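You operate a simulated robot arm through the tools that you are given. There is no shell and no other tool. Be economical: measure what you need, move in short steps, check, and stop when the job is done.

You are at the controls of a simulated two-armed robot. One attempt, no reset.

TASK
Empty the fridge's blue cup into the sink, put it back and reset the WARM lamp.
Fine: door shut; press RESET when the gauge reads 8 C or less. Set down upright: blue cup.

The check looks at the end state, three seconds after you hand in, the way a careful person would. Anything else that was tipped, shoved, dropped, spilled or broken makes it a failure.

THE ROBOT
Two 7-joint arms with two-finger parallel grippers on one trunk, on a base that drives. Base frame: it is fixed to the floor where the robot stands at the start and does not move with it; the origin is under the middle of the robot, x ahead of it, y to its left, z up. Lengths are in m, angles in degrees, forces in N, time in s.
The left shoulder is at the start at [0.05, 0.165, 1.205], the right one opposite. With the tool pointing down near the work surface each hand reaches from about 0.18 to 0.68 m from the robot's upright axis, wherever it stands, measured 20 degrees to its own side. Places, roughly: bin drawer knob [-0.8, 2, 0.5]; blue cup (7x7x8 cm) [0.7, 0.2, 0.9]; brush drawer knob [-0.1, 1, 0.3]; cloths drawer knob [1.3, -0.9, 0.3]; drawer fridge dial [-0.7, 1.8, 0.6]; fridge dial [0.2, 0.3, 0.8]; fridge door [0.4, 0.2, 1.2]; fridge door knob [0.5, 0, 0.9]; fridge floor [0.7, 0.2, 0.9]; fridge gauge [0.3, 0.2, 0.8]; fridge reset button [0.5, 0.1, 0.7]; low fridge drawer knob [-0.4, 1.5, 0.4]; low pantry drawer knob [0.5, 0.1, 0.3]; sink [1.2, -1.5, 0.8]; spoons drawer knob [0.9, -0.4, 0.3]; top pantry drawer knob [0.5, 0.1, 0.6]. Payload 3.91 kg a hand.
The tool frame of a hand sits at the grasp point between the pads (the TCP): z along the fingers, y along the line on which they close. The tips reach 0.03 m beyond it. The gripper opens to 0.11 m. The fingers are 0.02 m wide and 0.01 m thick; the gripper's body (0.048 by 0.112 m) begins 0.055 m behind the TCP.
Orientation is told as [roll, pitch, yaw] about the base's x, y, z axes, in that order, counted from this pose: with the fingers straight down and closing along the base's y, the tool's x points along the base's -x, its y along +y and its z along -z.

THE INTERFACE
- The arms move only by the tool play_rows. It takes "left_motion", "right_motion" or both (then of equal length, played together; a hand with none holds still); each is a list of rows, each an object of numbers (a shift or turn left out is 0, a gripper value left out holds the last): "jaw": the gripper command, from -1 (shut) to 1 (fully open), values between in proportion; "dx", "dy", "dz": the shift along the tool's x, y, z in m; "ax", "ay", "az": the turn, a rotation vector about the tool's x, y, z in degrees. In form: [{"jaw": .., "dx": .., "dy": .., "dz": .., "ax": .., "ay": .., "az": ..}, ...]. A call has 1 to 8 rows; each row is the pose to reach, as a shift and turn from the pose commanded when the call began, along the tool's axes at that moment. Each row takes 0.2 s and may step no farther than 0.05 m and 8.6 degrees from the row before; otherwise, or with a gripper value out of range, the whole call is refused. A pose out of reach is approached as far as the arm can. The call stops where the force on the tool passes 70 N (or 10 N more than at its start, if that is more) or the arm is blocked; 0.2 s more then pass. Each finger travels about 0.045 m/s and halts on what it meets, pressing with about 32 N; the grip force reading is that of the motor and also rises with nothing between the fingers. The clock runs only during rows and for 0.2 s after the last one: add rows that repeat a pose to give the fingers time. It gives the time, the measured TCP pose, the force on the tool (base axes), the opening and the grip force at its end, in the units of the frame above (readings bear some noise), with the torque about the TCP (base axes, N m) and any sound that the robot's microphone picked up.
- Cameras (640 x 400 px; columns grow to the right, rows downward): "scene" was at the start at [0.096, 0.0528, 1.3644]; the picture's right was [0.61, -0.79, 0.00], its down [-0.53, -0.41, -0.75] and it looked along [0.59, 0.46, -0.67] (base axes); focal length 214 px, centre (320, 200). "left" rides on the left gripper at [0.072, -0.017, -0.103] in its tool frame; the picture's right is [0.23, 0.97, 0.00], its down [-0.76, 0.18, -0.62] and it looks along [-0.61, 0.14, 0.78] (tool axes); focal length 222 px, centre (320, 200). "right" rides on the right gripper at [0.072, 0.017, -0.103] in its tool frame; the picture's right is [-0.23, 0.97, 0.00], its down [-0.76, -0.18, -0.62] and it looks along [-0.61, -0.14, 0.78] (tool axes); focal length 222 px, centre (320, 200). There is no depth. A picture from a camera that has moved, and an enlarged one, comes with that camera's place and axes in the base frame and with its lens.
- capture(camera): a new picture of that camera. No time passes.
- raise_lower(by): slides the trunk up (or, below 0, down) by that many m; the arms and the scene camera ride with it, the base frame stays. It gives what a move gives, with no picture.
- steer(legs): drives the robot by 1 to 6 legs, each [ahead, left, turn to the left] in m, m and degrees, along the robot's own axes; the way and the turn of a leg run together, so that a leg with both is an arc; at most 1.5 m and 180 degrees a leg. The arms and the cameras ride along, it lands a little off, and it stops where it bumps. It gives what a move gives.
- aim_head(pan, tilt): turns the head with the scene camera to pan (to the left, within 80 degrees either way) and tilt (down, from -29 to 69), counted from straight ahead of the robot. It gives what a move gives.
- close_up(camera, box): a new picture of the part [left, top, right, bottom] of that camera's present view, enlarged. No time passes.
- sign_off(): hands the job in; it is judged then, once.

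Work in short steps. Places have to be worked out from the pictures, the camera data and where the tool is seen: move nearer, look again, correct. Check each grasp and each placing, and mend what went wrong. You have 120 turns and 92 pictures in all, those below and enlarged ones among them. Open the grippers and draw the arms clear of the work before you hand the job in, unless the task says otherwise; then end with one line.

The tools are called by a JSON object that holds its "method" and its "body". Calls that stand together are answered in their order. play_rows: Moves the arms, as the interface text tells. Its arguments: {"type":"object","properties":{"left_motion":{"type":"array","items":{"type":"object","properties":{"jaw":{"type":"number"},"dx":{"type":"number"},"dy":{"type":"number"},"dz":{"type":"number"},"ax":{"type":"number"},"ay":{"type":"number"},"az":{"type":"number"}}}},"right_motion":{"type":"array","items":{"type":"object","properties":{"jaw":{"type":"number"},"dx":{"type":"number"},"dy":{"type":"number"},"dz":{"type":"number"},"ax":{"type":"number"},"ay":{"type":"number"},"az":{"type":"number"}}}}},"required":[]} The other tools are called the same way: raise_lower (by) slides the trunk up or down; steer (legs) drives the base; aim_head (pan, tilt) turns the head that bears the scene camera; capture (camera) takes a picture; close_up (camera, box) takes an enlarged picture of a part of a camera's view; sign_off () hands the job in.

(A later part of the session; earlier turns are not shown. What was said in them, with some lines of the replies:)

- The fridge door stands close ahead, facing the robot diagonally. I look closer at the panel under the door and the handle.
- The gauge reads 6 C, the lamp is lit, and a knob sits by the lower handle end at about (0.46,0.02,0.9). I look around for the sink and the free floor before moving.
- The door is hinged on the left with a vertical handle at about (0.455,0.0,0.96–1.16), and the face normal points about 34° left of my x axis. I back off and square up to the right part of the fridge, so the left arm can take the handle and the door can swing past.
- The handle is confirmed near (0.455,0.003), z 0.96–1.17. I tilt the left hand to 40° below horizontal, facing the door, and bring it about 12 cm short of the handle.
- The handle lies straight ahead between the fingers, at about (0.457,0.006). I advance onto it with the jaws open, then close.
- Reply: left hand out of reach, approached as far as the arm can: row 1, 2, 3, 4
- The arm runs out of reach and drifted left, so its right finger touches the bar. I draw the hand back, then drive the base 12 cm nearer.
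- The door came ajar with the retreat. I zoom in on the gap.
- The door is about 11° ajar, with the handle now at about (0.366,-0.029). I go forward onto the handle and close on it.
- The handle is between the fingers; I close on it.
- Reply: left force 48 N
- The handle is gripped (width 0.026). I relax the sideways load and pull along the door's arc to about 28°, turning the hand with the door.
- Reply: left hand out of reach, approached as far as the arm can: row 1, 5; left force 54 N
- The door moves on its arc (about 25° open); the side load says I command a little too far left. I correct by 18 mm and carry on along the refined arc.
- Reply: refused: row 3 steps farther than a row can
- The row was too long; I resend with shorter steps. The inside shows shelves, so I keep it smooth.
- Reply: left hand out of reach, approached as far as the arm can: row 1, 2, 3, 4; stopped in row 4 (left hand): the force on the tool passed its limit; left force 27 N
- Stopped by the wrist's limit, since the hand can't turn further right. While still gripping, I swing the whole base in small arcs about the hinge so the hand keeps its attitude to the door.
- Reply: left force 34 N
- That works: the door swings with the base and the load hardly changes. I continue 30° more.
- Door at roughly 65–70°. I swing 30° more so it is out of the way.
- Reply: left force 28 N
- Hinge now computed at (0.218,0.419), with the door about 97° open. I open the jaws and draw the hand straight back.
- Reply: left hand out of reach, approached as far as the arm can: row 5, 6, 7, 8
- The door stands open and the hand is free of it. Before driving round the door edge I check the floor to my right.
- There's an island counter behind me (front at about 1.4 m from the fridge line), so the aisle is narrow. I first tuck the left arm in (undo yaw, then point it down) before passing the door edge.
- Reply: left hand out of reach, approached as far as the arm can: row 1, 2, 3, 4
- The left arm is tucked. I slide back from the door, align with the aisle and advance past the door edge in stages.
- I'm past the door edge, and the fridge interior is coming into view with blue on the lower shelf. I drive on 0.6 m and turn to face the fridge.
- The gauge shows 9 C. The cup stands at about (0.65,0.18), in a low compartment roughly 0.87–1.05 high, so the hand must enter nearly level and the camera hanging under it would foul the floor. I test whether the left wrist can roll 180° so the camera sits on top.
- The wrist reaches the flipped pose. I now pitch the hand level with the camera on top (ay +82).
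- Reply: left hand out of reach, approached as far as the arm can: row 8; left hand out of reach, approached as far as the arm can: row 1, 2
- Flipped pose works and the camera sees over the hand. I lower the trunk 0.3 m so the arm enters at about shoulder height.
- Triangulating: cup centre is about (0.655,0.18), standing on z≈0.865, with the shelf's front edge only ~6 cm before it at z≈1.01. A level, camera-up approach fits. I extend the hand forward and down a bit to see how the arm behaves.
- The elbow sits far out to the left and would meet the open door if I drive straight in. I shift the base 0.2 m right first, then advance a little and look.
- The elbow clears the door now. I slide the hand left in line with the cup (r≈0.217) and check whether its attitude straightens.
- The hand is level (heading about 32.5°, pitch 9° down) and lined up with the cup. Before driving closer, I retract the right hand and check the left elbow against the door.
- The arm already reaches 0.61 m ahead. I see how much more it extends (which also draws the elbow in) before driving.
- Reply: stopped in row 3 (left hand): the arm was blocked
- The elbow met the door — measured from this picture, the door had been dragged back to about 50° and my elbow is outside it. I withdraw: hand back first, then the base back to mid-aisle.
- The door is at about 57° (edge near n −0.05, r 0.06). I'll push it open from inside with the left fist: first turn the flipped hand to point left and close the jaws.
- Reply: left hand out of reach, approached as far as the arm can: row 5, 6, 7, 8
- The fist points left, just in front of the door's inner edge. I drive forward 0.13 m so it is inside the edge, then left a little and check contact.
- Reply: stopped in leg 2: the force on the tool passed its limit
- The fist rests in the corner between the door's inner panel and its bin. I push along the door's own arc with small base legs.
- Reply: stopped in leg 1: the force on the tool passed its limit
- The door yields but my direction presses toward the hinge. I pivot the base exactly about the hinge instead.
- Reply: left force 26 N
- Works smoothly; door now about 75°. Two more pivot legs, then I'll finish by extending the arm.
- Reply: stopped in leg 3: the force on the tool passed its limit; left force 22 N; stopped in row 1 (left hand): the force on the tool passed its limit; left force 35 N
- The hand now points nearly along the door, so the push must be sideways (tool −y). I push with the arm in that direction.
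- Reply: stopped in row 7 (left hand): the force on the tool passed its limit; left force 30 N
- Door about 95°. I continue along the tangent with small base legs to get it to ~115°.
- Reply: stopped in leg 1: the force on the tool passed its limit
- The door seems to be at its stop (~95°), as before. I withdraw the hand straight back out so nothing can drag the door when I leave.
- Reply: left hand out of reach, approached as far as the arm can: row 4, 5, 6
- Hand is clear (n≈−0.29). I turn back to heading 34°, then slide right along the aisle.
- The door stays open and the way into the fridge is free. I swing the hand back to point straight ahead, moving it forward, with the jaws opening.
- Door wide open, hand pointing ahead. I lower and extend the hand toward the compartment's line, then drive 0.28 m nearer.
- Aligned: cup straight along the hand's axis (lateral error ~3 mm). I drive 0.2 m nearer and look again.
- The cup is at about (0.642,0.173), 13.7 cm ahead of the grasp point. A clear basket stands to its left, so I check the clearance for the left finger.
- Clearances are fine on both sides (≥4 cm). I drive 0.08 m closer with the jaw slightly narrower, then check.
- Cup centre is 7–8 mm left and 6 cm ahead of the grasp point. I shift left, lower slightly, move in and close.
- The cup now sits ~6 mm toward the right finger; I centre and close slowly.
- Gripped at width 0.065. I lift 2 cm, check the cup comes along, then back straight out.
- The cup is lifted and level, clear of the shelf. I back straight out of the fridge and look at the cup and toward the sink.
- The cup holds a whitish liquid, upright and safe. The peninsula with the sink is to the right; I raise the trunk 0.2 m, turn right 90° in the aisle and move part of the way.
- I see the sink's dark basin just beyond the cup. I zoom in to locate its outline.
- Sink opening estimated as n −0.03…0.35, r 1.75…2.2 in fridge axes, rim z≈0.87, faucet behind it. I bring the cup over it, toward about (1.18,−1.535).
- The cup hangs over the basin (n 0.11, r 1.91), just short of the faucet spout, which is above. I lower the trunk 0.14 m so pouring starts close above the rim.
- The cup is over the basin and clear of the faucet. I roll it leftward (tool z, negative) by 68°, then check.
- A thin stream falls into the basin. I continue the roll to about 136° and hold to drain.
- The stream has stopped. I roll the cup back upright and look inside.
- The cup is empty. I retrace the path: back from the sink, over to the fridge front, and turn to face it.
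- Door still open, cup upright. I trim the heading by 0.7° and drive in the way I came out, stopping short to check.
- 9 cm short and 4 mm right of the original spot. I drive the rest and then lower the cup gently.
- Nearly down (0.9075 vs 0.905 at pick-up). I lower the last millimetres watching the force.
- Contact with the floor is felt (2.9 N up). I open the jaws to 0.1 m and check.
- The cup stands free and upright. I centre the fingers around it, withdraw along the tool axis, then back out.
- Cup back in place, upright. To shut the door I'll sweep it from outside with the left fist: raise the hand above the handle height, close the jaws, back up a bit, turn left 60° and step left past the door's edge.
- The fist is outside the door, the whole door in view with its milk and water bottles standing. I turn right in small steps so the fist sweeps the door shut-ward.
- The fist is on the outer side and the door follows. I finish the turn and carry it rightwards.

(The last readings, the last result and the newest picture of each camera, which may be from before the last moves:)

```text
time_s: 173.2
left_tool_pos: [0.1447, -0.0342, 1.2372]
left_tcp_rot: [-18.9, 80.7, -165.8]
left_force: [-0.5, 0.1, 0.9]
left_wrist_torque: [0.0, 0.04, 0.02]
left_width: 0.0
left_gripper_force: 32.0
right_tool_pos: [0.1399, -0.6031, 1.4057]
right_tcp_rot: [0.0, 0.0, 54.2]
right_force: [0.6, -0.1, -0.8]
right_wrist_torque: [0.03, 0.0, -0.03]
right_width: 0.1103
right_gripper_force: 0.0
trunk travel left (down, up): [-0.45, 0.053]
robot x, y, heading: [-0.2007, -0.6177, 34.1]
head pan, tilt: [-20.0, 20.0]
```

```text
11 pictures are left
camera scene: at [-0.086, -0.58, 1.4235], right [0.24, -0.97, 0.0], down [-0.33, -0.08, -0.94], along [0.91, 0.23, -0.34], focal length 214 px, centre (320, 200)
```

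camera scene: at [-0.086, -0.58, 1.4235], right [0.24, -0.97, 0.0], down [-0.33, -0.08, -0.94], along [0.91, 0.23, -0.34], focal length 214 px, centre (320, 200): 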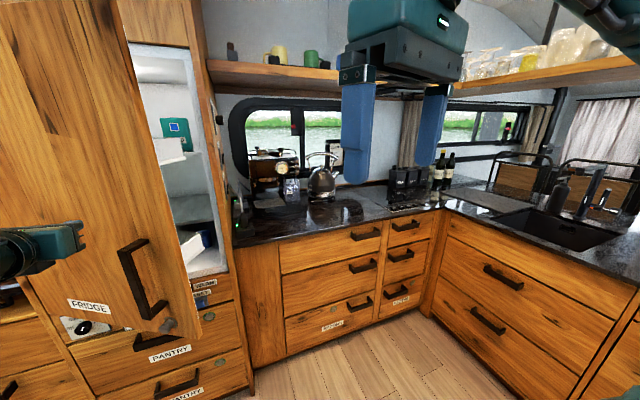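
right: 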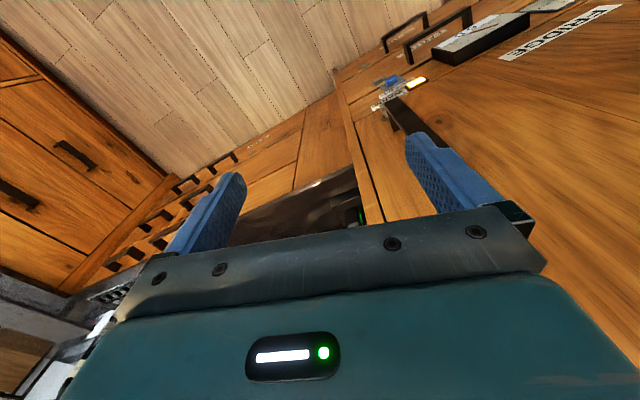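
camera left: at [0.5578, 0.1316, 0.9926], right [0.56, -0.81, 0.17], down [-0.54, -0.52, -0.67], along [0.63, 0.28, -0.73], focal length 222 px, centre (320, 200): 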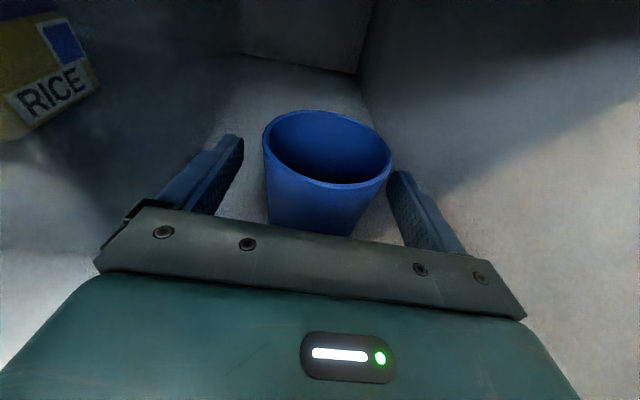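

The door is now at about 40°, following nicely. I shift a little right toward its free edge and push forward to shut it.

{"method": "steer", "body": {"legs": [[0.02, -0.07, 0], [0.1, 0, 0], [0.08, 0, 0]]}}

{"method": "steer", "body": {"legs": [[0.05, 0, 0], [0.04, 0, 0], [0.03, 0, 0]]}}

{"method": "aim_head", "body": {"pan": 25, "tilt": 35}}

{"method": "capture", "body": {"camera": "scene"}}

```text
time_s: 175.7
left_tool_pos: [0.3472, 0.0213, 1.235]
left_tcp_rot: [-18.7, 80.8, -165.3]
left_force: [0.1, -0.2, 0.1]
left_wrist_torque: [-0.02, -0.02, -0.02]
left_width: 0.0001
left_gripper_force: 32.1
right_tool_pos: [0.343, -0.547, 1.405]
right_tcp_rot: [0.0, 0.1, 54.2]
right_force: [0.4, -0.3, 0.1]
right_wrist_torque: [0.0, 0.03, -0.01]
right_width: 0.1103
right_gripper_force: 0.0
trunk travel left (down, up): [-0.45, 0.053]
robot x, y, heading: [0.0025, -0.5641, 34.6]
head pan, tilt: [-20.0, 20.0]
```

```text
time_s: 177.5
left_tool_pos: [0.4205, 0.0721, 1.2348]
left_tcp_rot: [-16.7, 80.3, -163.5]
left_force: [-33.2, -20.9, 9.4]
left_wrist_torque: [0.32, -0.39, 0.24]
left_width: 0.0
left_gripper_force: 31.8
right_tool_pos: [0.42, -0.4931, 1.4071]
right_tcp_rot: [-0.2, -0.5, 54.5]
right_force: [-0.9, -0.1, 0.0]
right_wrist_torque: [0.01, 0.04, 0.0]
right_width: 0.11
right_gripper_force: 0.1
trunk travel left (down, up): [-0.45, 0.053]
robot x, y, heading: [0.0877, -0.5097, 34.7]
head pan, tilt: [-20.0, 20.0]
stopped in leg 3: the force on the tool passed its limit (the readings are from after the stop); the commanded pose is now the measured one
```

```text
time_s: 178.6
left_tool_pos: [0.4199, 0.0709, 1.2343]
left_tcp_rot: [-16.8, 80.2, -163.7]
left_force: [-43.6, -26.1, 13.5]
left_wrist_torque: [0.25, -0.59, 0.34]
left_width: 0.0
left_gripper_force: 32.2
right_tool_pos: [0.4186, -0.495, 1.4077]
right_tcp_rot: [-0.1, -0.4, 54.5]
right_force: [0.8, -0.2, -1.2]
right_wrist_torque: [0.01, -0.01, 0.0]
right_width: 0.1103
right_gripper_force: 0.0
trunk travel left (down, up): [-0.45, 0.053]
robot x, y, heading: [0.0903, -0.5055, 34.5]
head pan, tilt: [25.0, 35.0]
```

```text
10 pictures are left
camera scene: at [0.1481, -0.4196, 1.4007], right [0.86, -0.51, 0.0], down [-0.29, -0.49, -0.82], along [0.42, 0.71, -0.57], focal length 214 px, centre (320, 200)
```

scene: 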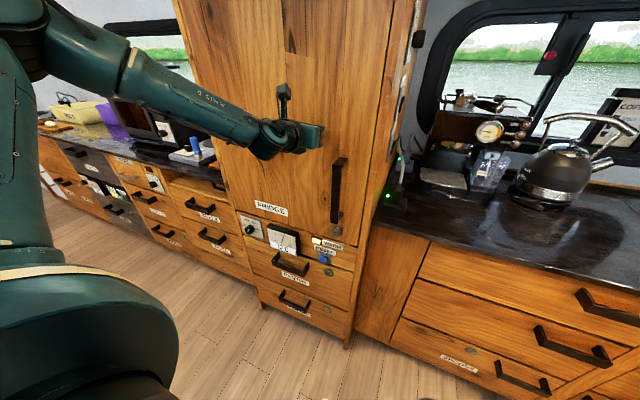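

The door looks shut with ~50 N on it. I zoom in on its edge and the gauge.

{"method": "close_up", "body": {"camera": "scene", "box": [230, 120, 420, 280]}}

```text
2.50 times, centred on (325, 200) of scene
camera zoom: at [0.1481, -0.4196, 1.4007], right [0.86, -0.51, 0.0], down [-0.29, -0.49, -0.82], along [0.42, 0.71, -0.57], focal length 536 px, centre (308, 200)
```

zoom: 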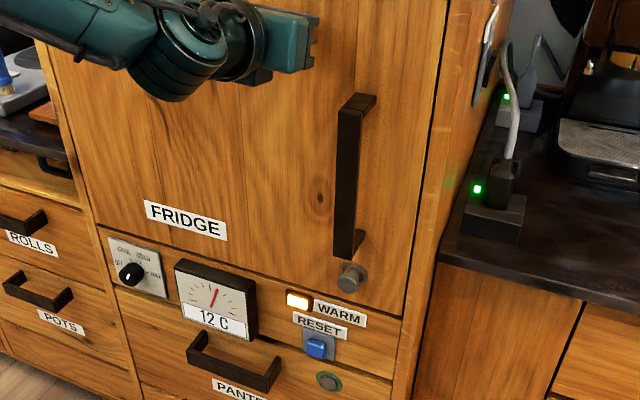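

The door is flush and shut; gauge 12 C, lamp lit. RESET is at about (0.447,0.053,0.737). I back off and lower the trunk, letting the fridge cool.

{"method": "steer", "body": {"legs": [[-0.3, 0, 0]]}}

{"method": "raise_lower", "body": {"by": -0.44}}

{"method": "close_up", "body": {"camera": "scene", "box": [250, 100, 410, 200]}}

```text
time_s: 180.6
left_tool_pos: [0.1848, -0.089, 1.2299]
left_tcp_rot: [-15.9, 79.6, -162.8]
left_force: [0.4, 0.1, 0.8]
left_wrist_torque: [0.0, -0.01, 0.0]
left_width: 0.0001
left_gripper_force: 31.9
right_tool_pos: [0.1847, -0.6549, 1.4049]
right_tcp_rot: [-0.1, -0.2, 54.5]
right_force: [0.8, 0.0, 0.0]
right_wrist_torque: [0.01, -0.01, -0.01]
right_width: 0.1098
right_gripper_force: 0.1
trunk travel left (down, up): [-0.45, 0.053]
robot x, y, heading: [-0.1529, -0.6748, 34.8]
head pan, tilt: [25.0, 35.0]
```

```text
refused: -0.44 is not a number from -0.4 to 0.4
```

```text
4.00 times, centred on (330, 150) of scene
camera zoom: at [-0.0864, -0.5805, 1.3997], right [0.86, -0.51, 0.0], down [-0.29, -0.49, -0.82], along [0.41, 0.71, -0.57], focal length 858 px, centre (280, 400)
```

zoom: 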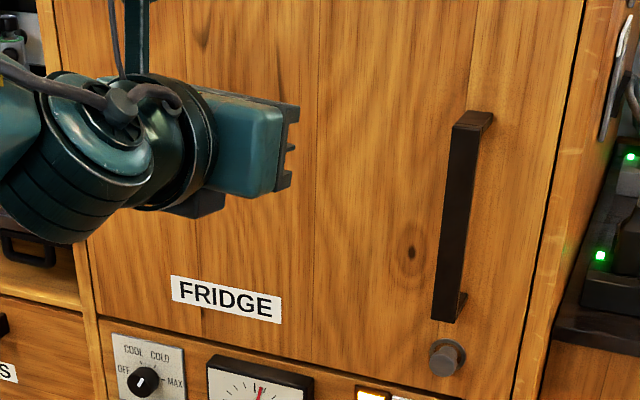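

The trunk moves at most 0.4 m a call. I lower it by 0.4 and then wait with small base moves while reading the gauge.

{"method": "raise_lower", "body": {"by": -0.4}}

{"method": "steer", "body": {"legs": [[-0.15, 0, 0], [0, -0.2, 0], [0, 0.2, 0], [0, -0.2, 0], [0, 0.2, 0], [0, -0.03, 0]]}}

{"method": "close_up", "body": {"camera": "scene", "box": [250, 80, 410, 180]}}

```text
time_s: 184.4
left_tool_pos: [0.1848, -0.0885, 0.8292]
left_tcp_rot: [-15.9, 79.7, -162.8]
left_force: [0.0, 0.1, -0.8]
left_wrist_torque: [-0.01, -0.03, 0.01]
left_width: 0.0
left_gripper_force: 31.8
right_tool_pos: [0.1856, -0.6541, 1.0042]
right_tcp_rot: [0.0, 0.0, 54.5]
right_force: [-1.0, -0.4, 0.0]
right_wrist_torque: [0.01, 0.0, 0.0]
right_width: 0.1098
right_gripper_force: 0.2
trunk travel left (down, up): [-0.05, 0.453]
robot x, y, heading: [-0.1564, -0.6794, 34.5]
head pan, tilt: [25.0, 35.0]
```

```text
time_s: 191.0
left_tool_pos: [0.0759, -0.1953, 0.8281]
left_tcp_rot: [-16.0, 79.7, -162.4]
left_force: [-0.2, -0.6, -0.5]
left_wrist_torque: [-0.02, 0.0, 0.01]
left_width: 0.0
left_gripper_force: 31.0
right_tool_pos: [0.0815, -0.76, 1.0045]
right_tcp_rot: [-0.1, 0.0, 54.9]
right_force: [0.3, -0.3, -0.2]
right_wrist_torque: [-0.03, 0.0, 0.0]
right_width: 0.1099
right_gripper_force: 0.1
trunk travel left (down, up): [-0.05, 0.453]
robot x, y, heading: [-0.2613, -0.7831, 35.0]
head pan, tilt: [25.0, 35.0]
```

```text
4.00 times, centred on (330, 130) of scene
camera zoom: at [-0.1911, -0.6879, 0.9997], right [0.87, -0.5, 0.0], down [-0.29, -0.5, -0.82], along [0.41, 0.71, -0.57], focal length 858 px, centre (280, 480)
```

zoom: 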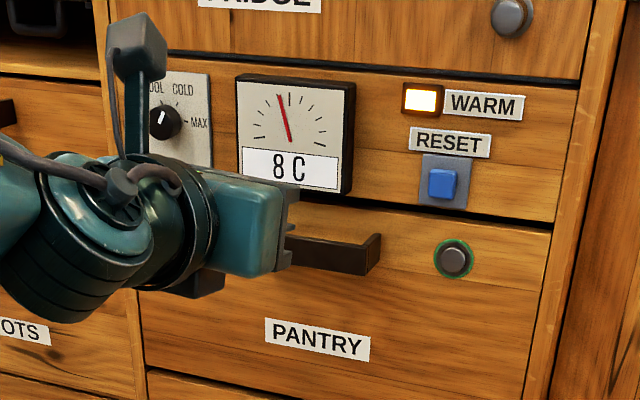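

Already 8 C and falling; lamp lit. The fist is laterally aligned with RESET (r 0.204), so I lower it 9 cm to button height and drive nearer.

{"method": "play_rows", "body": {"left_motion": [{"dx": -0.03, "dy": 0.0015, "dz": 0.005}, {"dx": -0.06, "dy": 0.003, "dz": 0.01}, {"dx": -0.0886, "dy": 0.0044, "dz": 0.0155}]}}

{"method": "steer", "body": {"legs": [[0.2, 0, -0.8], [0.1, 0, 0]]}}

{"method": "capture", "body": {"camera": "left"}}

```text
time_s: 191.8
left_tool_pos: [0.0768, -0.1944, 0.7405]
left_tcp_rot: [-15.9, 79.7, -162.4]
left_force: [-0.5, 0.4, 0.2]
left_wrist_torque: [0.01, 0.0, -0.04]
left_width: 0.0
left_gripper_force: 31.6
right_tool_pos: [0.0807, -0.7612, 1.0055]
right_tcp_rot: [0.0, 0.0, 54.8]
right_force: [-0.4, -0.4, 0.0]
right_wrist_torque: [0.01, 0.02, -0.01]
right_width: 0.11
right_gripper_force: 0.1
trunk travel left (down, up): [-0.05, 0.453]
robot x, y, heading: [-0.2572, -0.7809, 35.0]
head pan, tilt: [25.0, 35.0]
```

```text
time_s: 194.2
left_tool_pos: [0.3313, -0.0275, 0.7402]
left_tcp_rot: [-15.9, 79.7, -163.1]
left_force: [0.3, -0.9, 0.4]
left_wrist_torque: [0.01, 0.0, 0.03]
left_width: 0.0
left_gripper_force: 32.5
right_tool_pos: [0.3289, -0.5934, 1.0042]
right_tcp_rot: [0.0, -0.1, 54.2]
right_force: [-0.7, 0.4, 0.9]
right_wrist_torque: [-0.02, -0.02, 0.04]
right_width: 0.1099
right_gripper_force: 0.1
trunk travel left (down, up): [-0.05, 0.453]
robot x, y, heading: [-0.0098, -0.6086, 34.4]
head pan, tilt: [25.0, 35.0]
```

```text
6 pictures are left
camera left: at [0.2498, -0.0648, 0.8303], right [0.56, -0.81, 0.18], down [-0.55, -0.52, -0.65], along [0.62, 0.27, -0.74], focal length 222 px, centre (320, 200)
```

left: 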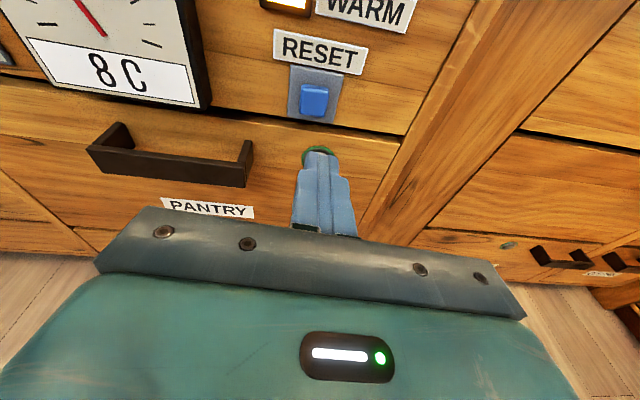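

The button is at about (0.445,0.055,0.727), 10 cm ahead of the fingertips. I wait some seconds for a clear margin below 8 C before pressing.

{"method": "play_rows", "body": {"left_motion": [{"dy": -0.007, "dx": 0.009, "jaw": -1}, {"dy": -0.007, "dx": 0.009}, {"dy": -0.007, "dx": 0.009}, {"dy": -0.007, "dx": 0.009}, {"dy": -0.007, "dx": 0.009}, {"dy": -0.007, "dx": 0.009}, {"dy": -0.007, "dx": 0.009}, {"dy": -0.007, "dx": 0.009}]}}

{"method": "aim_head", "body": {"pan": -70, "tilt": 35}}

{"method": "aim_head", "body": {"pan": 60, "tilt": 20}}

{"method": "aim_head", "body": {"pan": 25, "tilt": 25}}

{"method": "capture", "body": {"camera": "left"}}

```text
time_s: 196.0
left_tool_pos: [0.3289, -0.022, 0.7502]
left_tcp_rot: [-15.9, 79.8, -163.0]
left_force: [-1.0, -0.1, 0.3]
left_wrist_torque: [-0.02, -0.03, 0.0]
left_width: 0.0
left_gripper_force: 32.0
right_tool_pos: [0.3283, -0.593, 1.0048]
right_tcp_rot: [0.1, 0.0, 54.2]
right_force: [-0.3, -0.3, 0.6]
right_wrist_torque: [0.02, 0.0, 0.0]
right_width: 0.1099
right_gripper_force: 0.1
trunk travel left (down, up): [-0.05, 0.453]
robot x, y, heading: [-0.0118, -0.6099, 34.3]
head pan, tilt: [25.0, 35.0]
```

```text
time_s: 197.7
left_tool_pos: [0.3287, -0.0222, 0.7497]
left_tcp_rot: [-15.9, 79.7, -163.0]
left_force: [0.1, -0.6, 0.1]
left_wrist_torque: [0.03, 0.02, -0.01]
left_width: 0.0002
left_gripper_force: 32.0
right_tool_pos: [0.3296, -0.5946, 1.0046]
right_tcp_rot: [0.0, -0.1, 54.2]
right_force: [0.0, -0.7, 0.0]
right_wrist_torque: [0.02, 0.02, 0.02]
right_width: 0.11
right_gripper_force: 0.1
trunk travel left (down, up): [-0.05, 0.453]
robot x, y, heading: [-0.008, -0.6135, 34.2]
head pan, tilt: [-70.0, 35.0]
```

```text
time_s: 199.8
left_tool_pos: [0.3286, -0.0211, 0.7501]
left_tcp_rot: [-15.9, 79.7, -163.0]
left_force: [1.0, -0.1, -0.5]
left_wrist_torque: [-0.02, -0.03, -0.01]
left_width: 0.0001
left_gripper_force: 31.8
right_tool_pos: [0.3286, -0.5944, 1.0046]
right_tcp_rot: [0.0, -0.1, 54.2]
right_force: [1.0, 0.0, -0.5]
right_wrist_torque: [0.01, 0.0, -0.01]
right_width: 0.1099
right_gripper_force: 0.0
trunk travel left (down, up): [-0.05, 0.453]
robot x, y, heading: [-0.0121, -0.6115, 34.3]
head pan, tilt: [60.0, 20.0]
```

```text
time_s: 200.8
left_tool_pos: [0.3303, -0.022, 0.7505]
left_tcp_rot: [-15.8, 79.7, -163.1]
left_force: [-0.2, -0.1, 0.7]
left_wrist_torque: [-0.01, -0.02, -0.03]
left_width: 0.0
left_gripper_force: 32.1
right_tool_pos: [0.3303, -0.5941, 1.0059]
right_tcp_rot: [0.0, -0.1, 54.2]
right_force: [-0.5, -0.5, 0.2]
right_wrist_torque: [-0.01, -0.04, 0.04]
right_width: 0.1099
right_gripper_force: 0.0
trunk travel left (down, up): [-0.05, 0.453]
robot x, y, heading: [-0.0139, -0.6149, 34.4]
head pan, tilt: [25.0, 25.0]
```

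```text
5 pictures are left
camera left: at [0.2479, -0.059, 0.8395], right [0.56, -0.81, 0.18], down [-0.55, -0.52, -0.65], along [0.62, 0.27, -0.74], focal length 222 px, centre (320, 200)
```

left: 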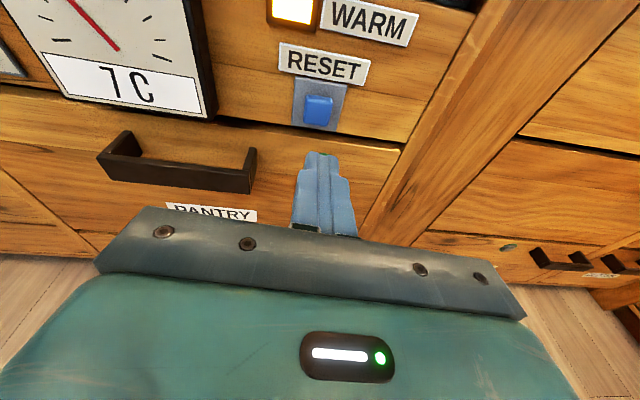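

7 C now. I press RESET with the closed fingertips, straight along the tool axis.

{"method": "play_rows", "body": {"left_motion": [{"dz": 0.04}, {"dz": 0.07}, {"dz": 0.088}, {"dz": 0.098}, {"dz": 0.106}, {"dz": 0.114}]}}

{"method": "capture", "body": {"camera": "left"}}

```text
time_s: 202.2
left_tool_pos: [0.4222, 0.0406, 0.7315]
left_tcp_rot: [-16.0, 79.7, -163.1]
left_force: [-1.3, -0.7, 0.3]
left_wrist_torque: [0.0, 0.02, 0.04]
left_width: 0.0002
left_gripper_force: 32.0
right_tool_pos: [0.3285, -0.5936, 1.0055]
right_tcp_rot: [-0.1, 0.0, 54.1]
right_force: [-0.3, 0.2, -0.2]
right_wrist_torque: [0.03, -0.03, 0.01]
right_width: 0.1101
right_gripper_force: 0.0
trunk travel left (down, up): [-0.05, 0.453]
robot x, y, heading: [-0.0076, -0.6138, 34.4]
head pan, tilt: [25.0, 25.0]
```

```text
4 pictures are left
camera left: at [0.3412, 0.0029, 0.8207], right [0.56, -0.81, 0.18], down [-0.55, -0.52, -0.65], along [0.62, 0.27, -0.74], focal length 222 px, centre (320, 200)
```

left: 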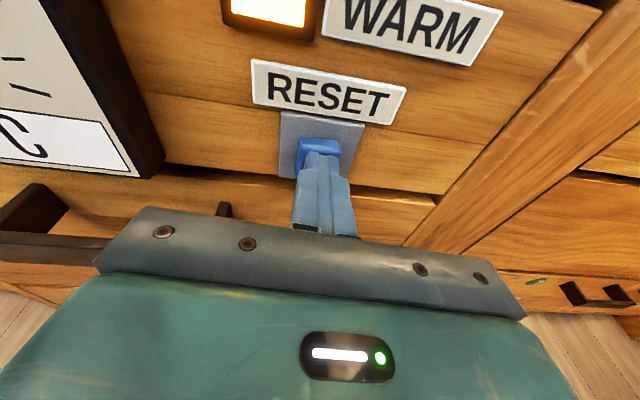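

Just short of the button and well aligned. I press on in small steps.

{"method": "play_rows", "body": {"left_motion": [{"dz": 0.008}, {"dz": 0.014}, {"dz": 0.02}, {"dz": 0.026}, {"dz": 0.032}, {"dz": 0.036}]}}

```text
time_s: 203.6
left_tool_pos: [0.4259, 0.0493, 0.7391]
left_tcp_rot: [-15.6, 79.4, -162.9]
left_force: [-10.6, -14.7, -5.3]
left_wrist_torque: [-0.12, 0.18, -0.13]
left_width: 0.0
left_gripper_force: 31.9
left hand out of reach, approached as far as the arm can: row 1, 2, 3, 4, 5, 6
right_tool_pos: [0.327, -0.5953, 1.0048]
right_tcp_rot: [-0.2, 0.0, 54.2]
right_force: [0.2, -0.4, -0.2]
right_wrist_torque: [0.01, 0.01, 0.01]
right_width: 0.1101
right_gripper_force: 0.0
trunk travel left (down, up): [-0.05, 0.453]
robot x, y, heading: [-0.0113, -0.6147, 34.3]
head pan, tilt: [25.0, 25.0]
heard: click
```

A click was heard. I draw the hand back and check the lamp.

{"method": "play_rows", "body": {"left_motion": [{"dz": -0.02}, {"dz": -0.05}, {"dz": -0.09}, {"dz": -0.12}]}}

{"method": "capture", "body": {"camera": "left"}}

```text
time_s: 204.6
left_tool_pos: [0.3263, -0.0158, 0.7599]
left_tcp_rot: [-16.0, 79.6, -163.1]
left_force: [-0.3, 0.8, 0.6]
left_wrist_torque: [0.03, 0.02, 0.03]
left_width: 0.0
left_gripper_force: 31.9
right_tool_pos: [0.3296, -0.5949, 1.0051]
right_tcp_rot: [0.0, -0.1, 54.2]
right_force: [-1.0, 0.4, -0.2]
right_wrist_torque: [0.02, -0.01, 0.02]
right_width: 0.11
right_gripper_force: 0.1
trunk travel left (down, up): [-0.05, 0.453]
robot x, y, heading: [-0.0086, -0.6087, 34.1]
head pan, tilt: [25.0, 25.0]
```

```text
3 pictures are left
camera left: at [0.2447, -0.0523, 0.8495], right [0.56, -0.81, 0.18], down [-0.55, -0.52, -0.65], along [0.62, 0.27, -0.74], focal length 222 px, centre (320, 200)
```

left: 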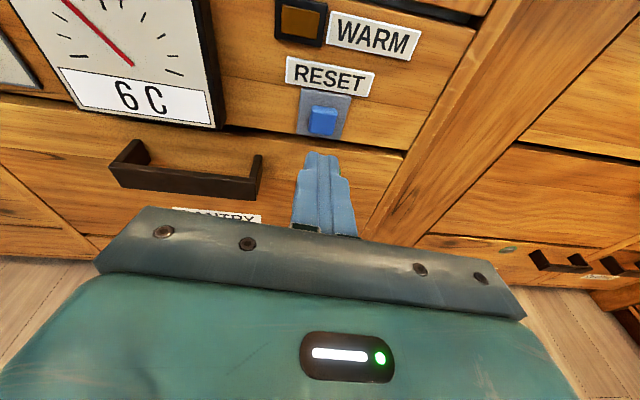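

The lamp is out and the gauge reads 6 C. I back away, open the gripper, and take a last look at the door.

{"method": "steer", "body": {"legs": [[-0.3, 0, 0]]}}

{"method": "play_rows", "body": {"left_motion": [{"jaw": 1}, {"jaw": 1}, {"jaw": 1}, {"jaw": 1}, {"jaw": 1}, {"jaw": 1}]}}

{"method": "capture", "body": {"camera": "scene"}}

```text
time_s: 206.7
left_tool_pos: [0.0735, -0.1841, 0.7589]
left_tcp_rot: [-16.1, 79.7, -162.7]
left_force: [0.3, -0.6, -0.7]
left_wrist_torque: [-0.01, 0.01, -0.01]
left_width: 0.0
left_gripper_force: 32.1
right_tool_pos: [0.0794, -0.762, 1.006]
right_tcp_rot: [0.0, -0.1, 54.4]
right_force: [0.9, -0.3, -0.6]
right_wrist_torque: [0.02, 0.02, 0.0]
right_width: 0.1103
right_gripper_force: 0.1
trunk travel left (down, up): [-0.05, 0.453]
robot x, y, heading: [-0.2615, -0.7813, 34.7]
head pan, tilt: [25.0, 25.0]
```

```text
time_s: 208.1
left_tool_pos: [0.0737, -0.1838, 0.7604]
left_tcp_rot: [-16.0, 79.7, -162.8]
left_force: [-1.0, 0.9, -0.6]
left_wrist_torque: [0.02, 0.01, 0.02]
left_width: 0.1101
left_gripper_force: 0.0
right_tool_pos: [0.0784, -0.7618, 1.0056]
right_tcp_rot: [0.0, -0.1, 54.5]
right_force: [0.9, 0.3, -0.2]
right_wrist_torque: [0.03, 0.0, 0.01]
right_width: 0.1099
right_gripper_force: 0.0
trunk travel left (down, up): [-0.05, 0.453]
robot x, y, heading: [-0.2656, -0.784, 34.8]
head pan, tilt: [25.0, 25.0]
```

```text
2 pictures are left
camera scene: at [-0.1903, -0.6855, 1.0154], right [0.86, -0.51, 0.0], down [-0.21, -0.36, -0.91], along [0.46, 0.78, -0.42], focal length 214 px, centre (320, 200)
```

scene: 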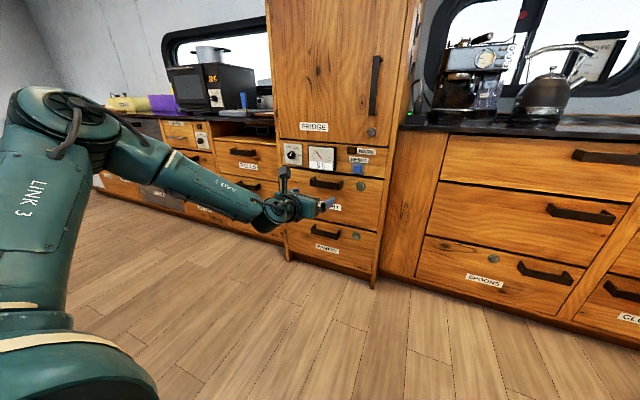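

The door is shut, the lamp is off, and the arms are clear with both grippers open. I hand in.

{"method": "sign_off", "body": {}}

```text
The job is handed in.
```

I emptied the blue cup into the sink and set it back upright in its place. The fridge door is shut, and I pressed RESET with the gauge at 7 C: the WARM lamp went out.
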